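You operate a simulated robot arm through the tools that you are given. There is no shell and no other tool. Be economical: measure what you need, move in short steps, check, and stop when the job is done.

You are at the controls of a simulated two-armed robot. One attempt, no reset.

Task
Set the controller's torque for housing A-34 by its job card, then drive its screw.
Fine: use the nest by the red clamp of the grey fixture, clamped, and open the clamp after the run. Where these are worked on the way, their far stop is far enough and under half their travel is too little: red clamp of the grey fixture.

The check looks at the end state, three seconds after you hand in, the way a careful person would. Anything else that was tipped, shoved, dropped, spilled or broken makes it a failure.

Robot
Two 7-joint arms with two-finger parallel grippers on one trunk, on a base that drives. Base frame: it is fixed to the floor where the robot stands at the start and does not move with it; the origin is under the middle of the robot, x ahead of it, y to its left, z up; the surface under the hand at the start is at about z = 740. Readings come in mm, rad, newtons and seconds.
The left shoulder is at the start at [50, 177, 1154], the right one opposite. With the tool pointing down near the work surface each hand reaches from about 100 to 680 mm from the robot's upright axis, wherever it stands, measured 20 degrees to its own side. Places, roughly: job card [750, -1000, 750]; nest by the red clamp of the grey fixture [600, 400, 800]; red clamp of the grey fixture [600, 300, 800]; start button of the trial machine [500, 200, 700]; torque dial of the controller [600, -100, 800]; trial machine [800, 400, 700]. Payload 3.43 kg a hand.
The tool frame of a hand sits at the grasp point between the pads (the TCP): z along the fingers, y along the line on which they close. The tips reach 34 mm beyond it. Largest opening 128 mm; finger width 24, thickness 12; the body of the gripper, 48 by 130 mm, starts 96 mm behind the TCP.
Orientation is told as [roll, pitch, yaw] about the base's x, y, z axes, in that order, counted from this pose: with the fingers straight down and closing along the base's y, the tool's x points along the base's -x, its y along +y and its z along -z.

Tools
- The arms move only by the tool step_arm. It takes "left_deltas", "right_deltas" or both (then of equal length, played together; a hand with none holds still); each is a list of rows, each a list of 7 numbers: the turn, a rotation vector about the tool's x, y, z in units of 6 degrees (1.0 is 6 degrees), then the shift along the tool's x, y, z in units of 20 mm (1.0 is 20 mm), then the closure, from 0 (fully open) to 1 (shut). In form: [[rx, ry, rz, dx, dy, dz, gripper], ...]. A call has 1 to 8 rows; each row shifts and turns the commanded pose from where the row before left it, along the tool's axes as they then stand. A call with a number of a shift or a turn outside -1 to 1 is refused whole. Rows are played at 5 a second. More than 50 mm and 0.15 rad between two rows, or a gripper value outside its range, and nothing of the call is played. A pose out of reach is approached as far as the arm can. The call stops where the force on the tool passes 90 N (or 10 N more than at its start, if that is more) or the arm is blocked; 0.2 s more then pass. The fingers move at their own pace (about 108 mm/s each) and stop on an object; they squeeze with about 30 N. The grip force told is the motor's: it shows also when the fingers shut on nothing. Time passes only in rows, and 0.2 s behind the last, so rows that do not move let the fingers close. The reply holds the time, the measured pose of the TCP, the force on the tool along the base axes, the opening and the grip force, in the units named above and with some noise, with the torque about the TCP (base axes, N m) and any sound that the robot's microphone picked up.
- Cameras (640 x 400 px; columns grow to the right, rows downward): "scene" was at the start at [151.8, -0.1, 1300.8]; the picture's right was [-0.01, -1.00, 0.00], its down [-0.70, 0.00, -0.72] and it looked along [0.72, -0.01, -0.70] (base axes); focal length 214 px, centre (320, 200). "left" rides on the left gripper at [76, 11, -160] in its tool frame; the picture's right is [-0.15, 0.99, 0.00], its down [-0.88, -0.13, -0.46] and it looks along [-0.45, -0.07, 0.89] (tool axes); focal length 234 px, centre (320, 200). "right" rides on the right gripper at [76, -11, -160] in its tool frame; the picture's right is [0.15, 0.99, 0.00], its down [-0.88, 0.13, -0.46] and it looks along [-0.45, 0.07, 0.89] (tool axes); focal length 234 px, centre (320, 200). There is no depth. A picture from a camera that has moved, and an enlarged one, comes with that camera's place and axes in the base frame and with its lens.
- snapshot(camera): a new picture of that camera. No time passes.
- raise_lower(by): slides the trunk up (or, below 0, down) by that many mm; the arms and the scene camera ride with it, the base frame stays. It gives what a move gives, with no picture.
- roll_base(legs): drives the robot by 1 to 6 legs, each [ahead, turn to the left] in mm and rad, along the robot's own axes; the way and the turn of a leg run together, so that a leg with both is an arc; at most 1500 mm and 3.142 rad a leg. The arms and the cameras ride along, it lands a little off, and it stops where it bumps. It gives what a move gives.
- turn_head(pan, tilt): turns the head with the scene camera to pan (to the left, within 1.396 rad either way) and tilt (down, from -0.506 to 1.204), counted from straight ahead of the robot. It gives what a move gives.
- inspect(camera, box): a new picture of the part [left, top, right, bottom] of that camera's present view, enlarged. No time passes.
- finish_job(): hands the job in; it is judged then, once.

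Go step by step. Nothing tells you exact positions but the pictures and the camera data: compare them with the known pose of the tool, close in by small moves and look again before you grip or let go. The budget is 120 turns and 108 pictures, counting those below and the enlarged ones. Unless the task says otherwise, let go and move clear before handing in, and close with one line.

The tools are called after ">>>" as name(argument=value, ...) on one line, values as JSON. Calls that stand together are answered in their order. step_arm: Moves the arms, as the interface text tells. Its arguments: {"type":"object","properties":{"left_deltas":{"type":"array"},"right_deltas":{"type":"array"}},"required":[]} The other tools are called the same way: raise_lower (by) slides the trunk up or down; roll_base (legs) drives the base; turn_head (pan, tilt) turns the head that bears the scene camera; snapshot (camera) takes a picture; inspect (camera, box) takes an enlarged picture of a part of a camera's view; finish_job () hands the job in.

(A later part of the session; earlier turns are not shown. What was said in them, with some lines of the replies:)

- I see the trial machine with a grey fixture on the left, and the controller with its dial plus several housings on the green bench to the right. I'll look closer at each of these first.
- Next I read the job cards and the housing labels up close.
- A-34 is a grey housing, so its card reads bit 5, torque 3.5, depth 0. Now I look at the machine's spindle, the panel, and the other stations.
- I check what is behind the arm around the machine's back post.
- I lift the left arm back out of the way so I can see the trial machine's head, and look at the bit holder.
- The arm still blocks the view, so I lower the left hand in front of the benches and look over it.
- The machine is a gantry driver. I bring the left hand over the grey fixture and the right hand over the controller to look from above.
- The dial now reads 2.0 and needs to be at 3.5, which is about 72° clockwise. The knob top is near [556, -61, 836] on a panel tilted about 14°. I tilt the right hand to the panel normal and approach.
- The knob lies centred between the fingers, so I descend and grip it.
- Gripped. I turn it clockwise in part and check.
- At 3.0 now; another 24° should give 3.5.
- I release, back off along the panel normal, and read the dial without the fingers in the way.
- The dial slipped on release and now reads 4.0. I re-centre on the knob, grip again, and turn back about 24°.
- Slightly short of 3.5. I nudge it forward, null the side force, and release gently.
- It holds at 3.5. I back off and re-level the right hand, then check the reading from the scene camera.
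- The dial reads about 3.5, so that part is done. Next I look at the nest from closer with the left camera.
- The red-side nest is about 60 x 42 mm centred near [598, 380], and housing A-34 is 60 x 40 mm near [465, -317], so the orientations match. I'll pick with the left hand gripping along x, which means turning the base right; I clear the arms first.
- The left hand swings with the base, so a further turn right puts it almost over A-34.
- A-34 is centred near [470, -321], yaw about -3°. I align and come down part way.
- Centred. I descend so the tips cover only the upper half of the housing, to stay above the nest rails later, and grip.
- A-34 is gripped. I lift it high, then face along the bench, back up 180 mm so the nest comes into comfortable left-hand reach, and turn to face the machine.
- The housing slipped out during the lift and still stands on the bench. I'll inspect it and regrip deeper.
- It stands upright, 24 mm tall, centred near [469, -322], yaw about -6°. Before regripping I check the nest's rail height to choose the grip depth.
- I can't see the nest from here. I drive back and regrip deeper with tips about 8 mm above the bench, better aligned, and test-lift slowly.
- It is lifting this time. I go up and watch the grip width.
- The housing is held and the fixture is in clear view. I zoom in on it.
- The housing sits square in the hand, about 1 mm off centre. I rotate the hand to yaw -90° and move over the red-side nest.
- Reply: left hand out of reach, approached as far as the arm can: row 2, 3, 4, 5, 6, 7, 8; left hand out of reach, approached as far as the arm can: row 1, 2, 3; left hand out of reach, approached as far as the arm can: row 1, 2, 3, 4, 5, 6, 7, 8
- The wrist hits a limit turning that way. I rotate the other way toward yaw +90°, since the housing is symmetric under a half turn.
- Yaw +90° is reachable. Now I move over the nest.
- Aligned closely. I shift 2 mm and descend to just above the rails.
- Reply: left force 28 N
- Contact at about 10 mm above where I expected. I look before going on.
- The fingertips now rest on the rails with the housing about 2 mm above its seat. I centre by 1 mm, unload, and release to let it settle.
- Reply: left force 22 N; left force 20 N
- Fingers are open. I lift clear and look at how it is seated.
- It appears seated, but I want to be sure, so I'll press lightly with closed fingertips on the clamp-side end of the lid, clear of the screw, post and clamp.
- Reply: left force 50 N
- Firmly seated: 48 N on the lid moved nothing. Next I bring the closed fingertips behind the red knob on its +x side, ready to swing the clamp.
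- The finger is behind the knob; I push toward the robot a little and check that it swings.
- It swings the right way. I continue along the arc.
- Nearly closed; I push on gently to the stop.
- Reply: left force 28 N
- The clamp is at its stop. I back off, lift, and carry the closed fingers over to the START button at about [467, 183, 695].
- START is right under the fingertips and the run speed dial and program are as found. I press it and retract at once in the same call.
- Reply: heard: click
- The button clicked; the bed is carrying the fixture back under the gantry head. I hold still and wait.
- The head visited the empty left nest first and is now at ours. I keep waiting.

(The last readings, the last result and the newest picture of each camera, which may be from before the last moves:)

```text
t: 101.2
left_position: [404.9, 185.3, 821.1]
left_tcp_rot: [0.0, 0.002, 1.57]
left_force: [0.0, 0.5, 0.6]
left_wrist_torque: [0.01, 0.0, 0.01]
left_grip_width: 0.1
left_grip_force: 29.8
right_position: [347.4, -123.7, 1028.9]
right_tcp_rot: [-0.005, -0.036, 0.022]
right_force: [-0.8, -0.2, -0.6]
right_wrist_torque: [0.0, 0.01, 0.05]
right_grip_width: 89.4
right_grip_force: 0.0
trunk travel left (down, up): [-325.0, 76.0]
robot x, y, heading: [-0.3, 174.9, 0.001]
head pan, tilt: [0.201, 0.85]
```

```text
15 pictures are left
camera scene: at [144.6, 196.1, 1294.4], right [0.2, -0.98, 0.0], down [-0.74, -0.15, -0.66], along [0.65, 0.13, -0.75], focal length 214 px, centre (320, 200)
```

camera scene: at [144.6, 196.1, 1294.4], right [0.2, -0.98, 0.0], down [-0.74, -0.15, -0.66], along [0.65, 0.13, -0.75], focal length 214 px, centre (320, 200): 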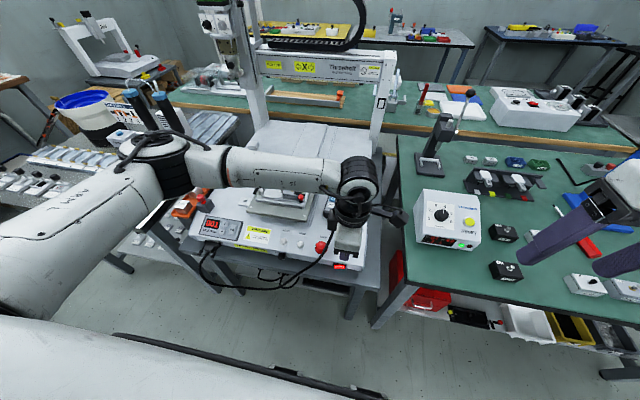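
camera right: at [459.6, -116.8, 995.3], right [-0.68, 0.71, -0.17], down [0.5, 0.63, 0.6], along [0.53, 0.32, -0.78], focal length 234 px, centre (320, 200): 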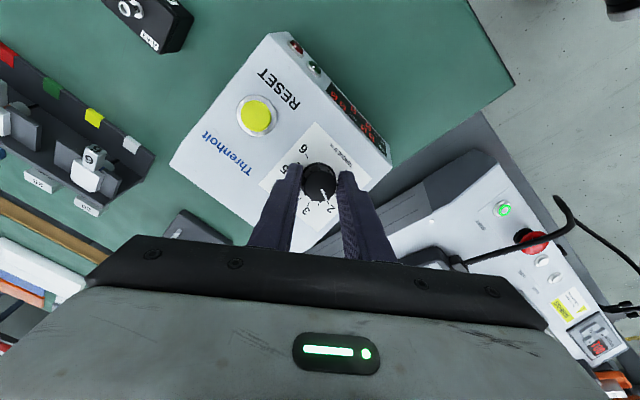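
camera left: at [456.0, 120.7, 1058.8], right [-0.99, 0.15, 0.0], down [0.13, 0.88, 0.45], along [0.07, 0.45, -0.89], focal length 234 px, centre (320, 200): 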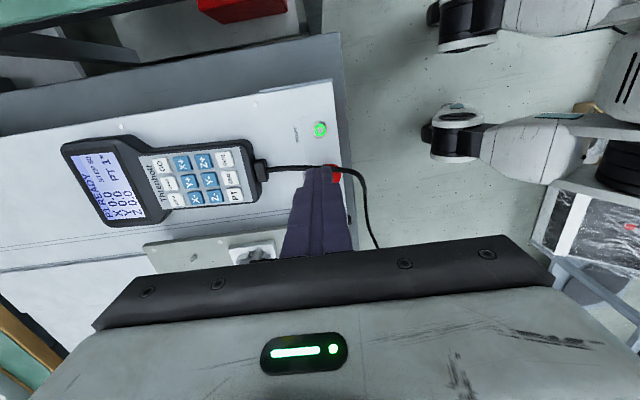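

The fixture is back at home. I check the controller's display and raise the left hand for the next move.

>>> inspect(camera="scene", box=[410, 185, 490, 250])

>>> step_arm(left_deltas=[[0, 0, 0, 0, 0, -1, 1], [0, 0, 0, 0, 0, -1, 1], [0, 0, 0, 0, 0, -1, 1], [0, 0, 0, 0, 0, -1, 1], [0, 0, 0, -1, -1, 0, 1], [0, 0, 0, -1, -1, 0, 1], [0, 0, 0, -1, -1, 0, 1], [0, 0, 0, -1, -1, 0, 1]])

>>> inspect(camera="scene", box=[250, 165, 330, 225])

```text
6.15 times, centred on (450, 218) of scene
camera zoom: at [144.6, 196.1, 1294.4], right [0.2, -0.98, 0.0], down [-0.74, -0.15, -0.66], along [0.65, 0.13, -0.75], focal length 1320 px, centre (-480, 92)
```

zoom: 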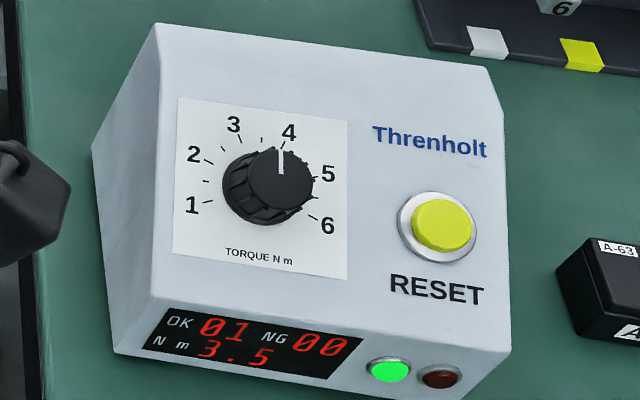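

```text
t: 103.0
left_position: [485.3, 267.7, 901.0]
left_tcp_rot: [0.0, 0.005, 1.571]
left_force: [0.9, 0.6, -0.5]
left_wrist_torque: [-0.03, -0.01, -0.04]
left_grip_width: 0.0
left_grip_force: 29.9
right_position: [347.8, -123.3, 1027.7]
right_tcp_rot: [-0.003, -0.035, 0.021]
right_force: [-0.2, 0.6, 0.4]
right_wrist_torque: [-0.01, -0.05, 0.01]
right_grip_width: 89.8
right_grip_force: 0.1
trunk travel left (down, up): [-325.0, 76.0]
robot x, y, heading: [-4.4, 180.0, -0.006]
head pan, tilt: [0.201, 0.85]
```

```text
6.67 times, centred on (290, 195) of scene
camera zoom: at [144.7, 196.4, 1294.4], right [0.2, -0.98, 0.0], down [-0.74, -0.15, -0.66], along [0.65, 0.13, -0.75], focal length 1430 px, centre (520, 233)
```

zoom: 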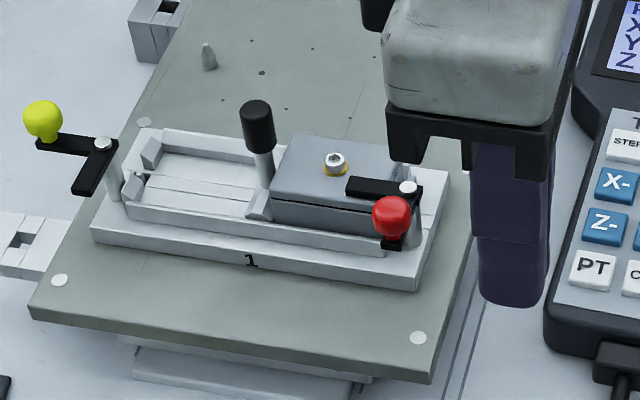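

OK 01, NG 00, 3.5 N m: the screw is driven. To open the clamp I bring the fingertips to the +y side of the knob, in front of the nest.

>>> step_arm(left_deltas=[[0, 0, 0, -0.93, -0.7, 0, 1], [0, 0, 0, -0.93, -0.7, 0, 1], [0, 0, 0, -0.93, -0.7, 0, 1], [0, 0, 0, -0.93, -0.7, 0, 1], [0, 0, 0, -0.95, -0.7, 0, 1], [0, 0, 0, 0, 0, 1, 1], [0, 0, 0, 0, 0, 1, 1]])

>>> inspect(camera="left", box=[240, 100, 400, 220])

>>> inspect(camera="scene", box=[250, 165, 330, 225])

```text
t: 104.6
left_position: [553.9, 359.9, 860.7]
left_tcp_rot: [0.001, 0.003, 1.572]
left_force: [0.1, 0.7, -0.3]
left_wrist_torque: [0.0, -0.01, 0.0]
left_grip_width: 0.0
left_grip_force: 30.2
right_position: [347.9, -121.8, 1027.6]
right_tcp_rot: [-0.003, -0.038, 0.02]
right_force: [-0.6, 0.8, -0.2]
right_wrist_torque: [0.0, 0.02, -0.04]
right_grip_width: 89.9
right_grip_force: 0.0
trunk travel left (down, up): [-325.0, 76.0]
robot x, y, heading: [-1.6, 181.8, -0.001]
head pan, tilt: [0.201, 0.85]
```

```text
3.33 times, centred on (320, 160) of left
camera zoom: at [543.5, 284.3, 1020.0], right [-0.99, 0.15, 0.0], down [0.13, 0.88, 0.45], along [0.07, 0.45, -0.89], focal length 781 px, centre (320, 333)
```

zoom: 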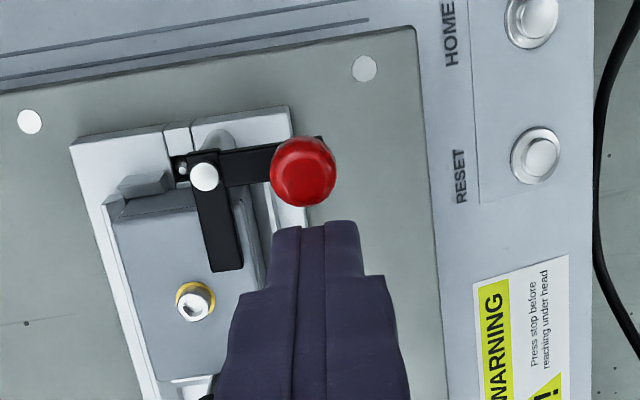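

```text
6.67 times, centred on (290, 195) of scene
camera zoom: at [144.7, 196.2, 1294.4], right [0.2, -0.98, 0.0], down [-0.74, -0.15, -0.66], along [0.65, 0.13, -0.75], focal length 1430 px, centre (520, 233)
```

zoom: 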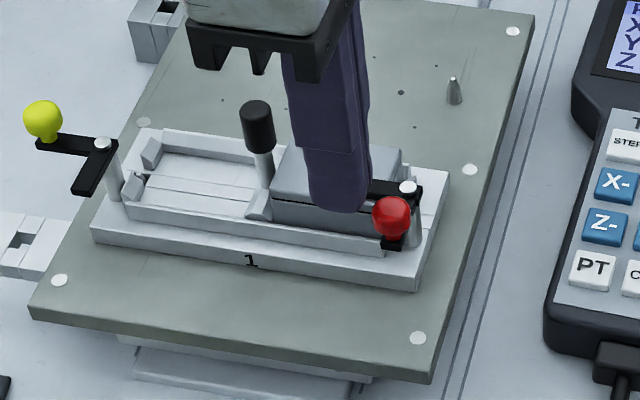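

>>> step_arm(left_deltas=[[0, 0, 0, -0.3, 0, 0, 1], [0, 0, 0, 0, 0, 1, 1], [0, 0, 0, 0, 0, 0.5, 1], [0, 0, 0, 0.4, 0, 0, 1], [0, 0, 0, 0.4, 0, 0, 1], [0, 0, 0, 0.4, 0, 0, 1], [0, 0, 0, 0.4, -0.05, 0, 1]])

>>> inspect(camera="scene", box=[250, 165, 330, 225])

```text
t: 106.2
left_position: [554.5, 336.3, 830.9]
left_tcp_rot: [0.001, 0.0, 1.574]
left_force: [1.4, 6.9, 0.5]
left_wrist_torque: [0.07, 0.07, 0.2]
left_grip_width: 0.0
left_grip_force: 29.8
right_position: [348.4, -122.2, 1028.3]
right_tcp_rot: [-0.003, -0.038, 0.021]
right_force: [0.2, -0.3, 0.8]
right_wrist_torque: [0.01, -0.02, -0.01]
right_grip_width: 90.0
right_grip_force: 0.1
trunk travel left (down, up): [-325.0, 76.0]
robot x, y, heading: [-1.9, 179.0, 0.0]
head pan, tilt: [0.201, 0.85]
```

```text
6.67 times, centred on (290, 195) of scene
camera zoom: at [144.6, 197.0, 1294.4], right [0.2, -0.98, 0.0], down [-0.74, -0.15, -0.66], along [0.65, 0.13, -0.75], focal length 1430 px, centre (520, 233)
```

zoom: 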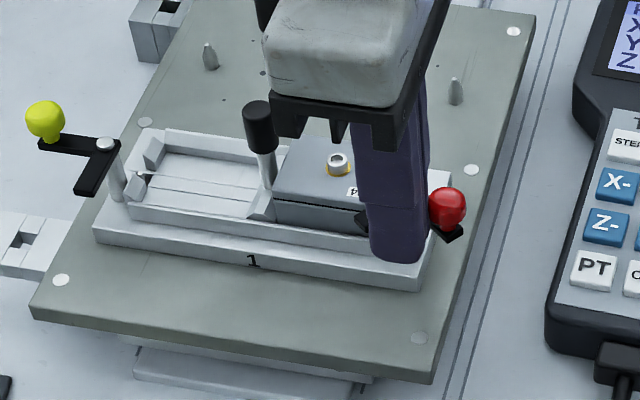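

It is swinging open. I continue along the return arc.

>>> step_arm(left_deltas=[[0, 0, 0, 0.45, 0, 0, 1], [0, 0, 0, 0.45, -0.15, 0, 1], [0, 0, 0, 0.35, -0.25, 0, 1], [0, 0, 0, 0.2, -0.25, 0, 1], [0, 0, 0, 0, -0.2, 0, 1]])

>>> inspect(camera="scene", box=[250, 165, 330, 225])

```text
t: 107.4
left_position: [567.5, 299.4, 831.9]
left_tcp_rot: [0.006, 0.009, 1.565]
left_force: [-23.8, -14.2, 4.4]
left_wrist_torque: [-0.13, 0.33, 0.08]
left_grip_width: 0.0
left_grip_force: 29.6
right_position: [345.7, -122.2, 1028.3]
right_tcp_rot: [-0.001, -0.039, 0.023]
right_force: [0.5, -0.6, -0.6]
right_wrist_torque: [-0.01, 0.01, -0.03]
right_grip_width: 89.7
right_grip_force: 0.0
trunk travel left (down, up): [-325.0, 76.0]
robot x, y, heading: [1.1, 178.6, 0.0]
head pan, tilt: [0.201, 0.85]
```

```text
6.67 times, centred on (290, 195) of scene
camera zoom: at [141.7, 194.6, 1294.9], right [0.2, -0.98, 0.0], down [-0.73, -0.15, -0.66], along [0.65, 0.13, -0.75], focal length 1430 px, centre (520, 233)
```

zoom: 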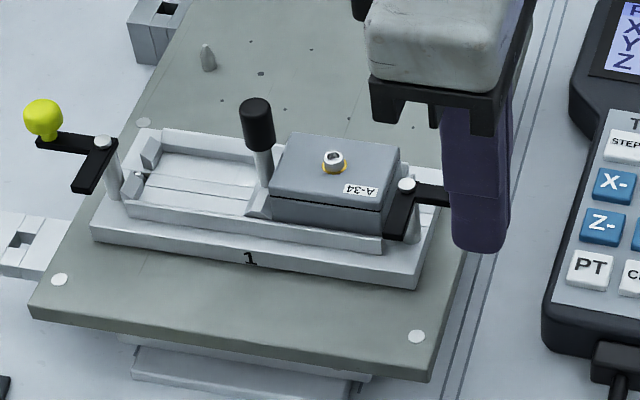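

The clamp is back at its open stop. I back off, lift away, and check the final state.

>>> step_arm(left_deltas=[[0, 0, 0, 0.1, 0.5, 0, 1], [0, 0, 0, 0, 0.3, -0.5, 1], [0, 0, 0, 0, 0, -1, 1], [0, 0, 0, 0, 0, -1, 1], [0, 0, 0, 0, 0, -1, 1], [0, 0, 0, 0, 1, -1, 1], [0, 0, 0, 0, 1, -1, 0.5], [0, 0, 0, 0, 1, -1, 0.5]])

>>> step_arm(left_deltas=[[0, 0, 0, 0, 1, -1, 0.5], [0, 0, 0, 0, 1, -1, 0.5], [0, 0, 0, 0, 1, 0, 0.5], [0, 0, 0, 0, 1, 0, 0.5], [0, 0, 0, 0, 1, 0, 0.5]])

>>> inspect(camera="scene", box=[250, 160, 330, 225])

>>> snapshot(camera="scene")

```text
t: 109.2
left_position: [496.3, 303.7, 960.5]
left_tcp_rot: [0.0, 0.001, 1.573]
left_force: [-0.4, -0.6, 0.1]
left_wrist_torque: [0.0, 0.01, 0.0]
left_grip_width: 63.9
left_grip_force: 0.0
right_position: [347.9, -123.0, 1027.7]
right_tcp_rot: [-0.004, -0.036, 0.021]
right_force: [0.2, 0.3, -0.6]
right_wrist_torque: [0.0, 0.0, 0.01]
right_grip_width: 89.5
right_grip_force: 0.0
trunk travel left (down, up): [-325.0, 76.0]
robot x, y, heading: [0.8, 178.1, -0.0]
head pan, tilt: [0.201, 0.85]
```

```text
t: 110.4
left_position: [397.4, 302.6, 1001.3]
left_tcp_rot: [0.0, 0.002, 1.571]
left_force: [1.1, -0.2, 0.3]
left_wrist_torque: [-0.01, 0.0, -0.03]
left_grip_width: 64.1
left_grip_force: 0.1
right_position: [348.5, -121.4, 1028.3]
right_tcp_rot: [-0.004, -0.037, 0.019]
right_force: [0.1, 0.3, -0.3]
right_wrist_torque: [0.01, -0.02, 0.01]
right_grip_width: 89.7
right_grip_force: 0.1
trunk travel left (down, up): [-325.0, 76.0]
robot x, y, heading: [-3.4, 180.5, 0.0]
head pan, tilt: [0.201, 0.85]
```

```text
6.15 times, centred on (290, 192) of scene
camera zoom: at [144.4, 196.2, 1294.5], right [0.2, -0.98, 0.0], down [-0.74, -0.15, -0.66], along [0.65, 0.13, -0.75], focal length 1320 px, centre (505, 246)
```

zoom: 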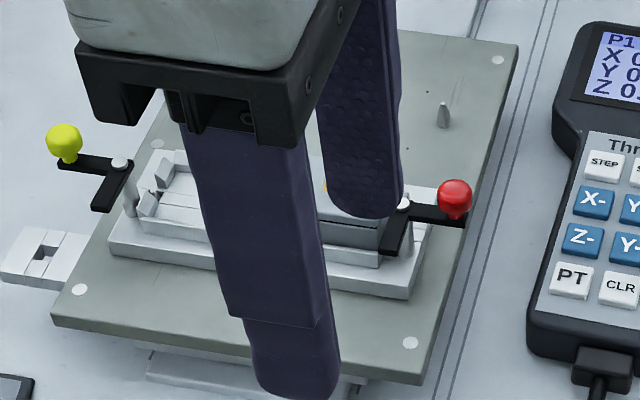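

```text
7 pictures are left
camera scene: at [144.4, 196.2, 1294.5], right [0.2, -0.98, 0.0], down [-0.74, -0.15, -0.66], along [0.65, 0.13, -0.75], focal length 214 px, centre (320, 200)
```

scene: 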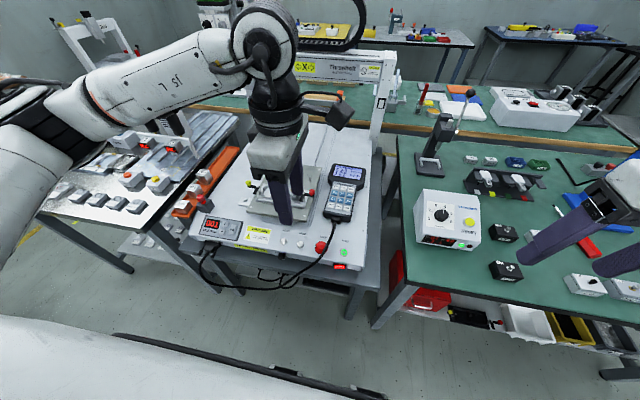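

The clamp is fully open, the housing sits in the red-clamp nest with its screw driven (OK 01 at 3.5 N m), and both hands are empty and clear. I hand in now.

>>> finish_job()

```text
The job is handed in.
```

Housing A-34's screw is driven: I set the dial to 3.5 N m from the grey-housing job card, and the controller showed OK 01, NG 00 at 3.5 N m. The housing was clamped in the red-clamp nest for the run, and the clamp is now open again. The housing slipped from the gripper once while being lifted and stayed upright on the bench, so I regripped it. It sits in the nest turned 180° from how it stood on the bench.
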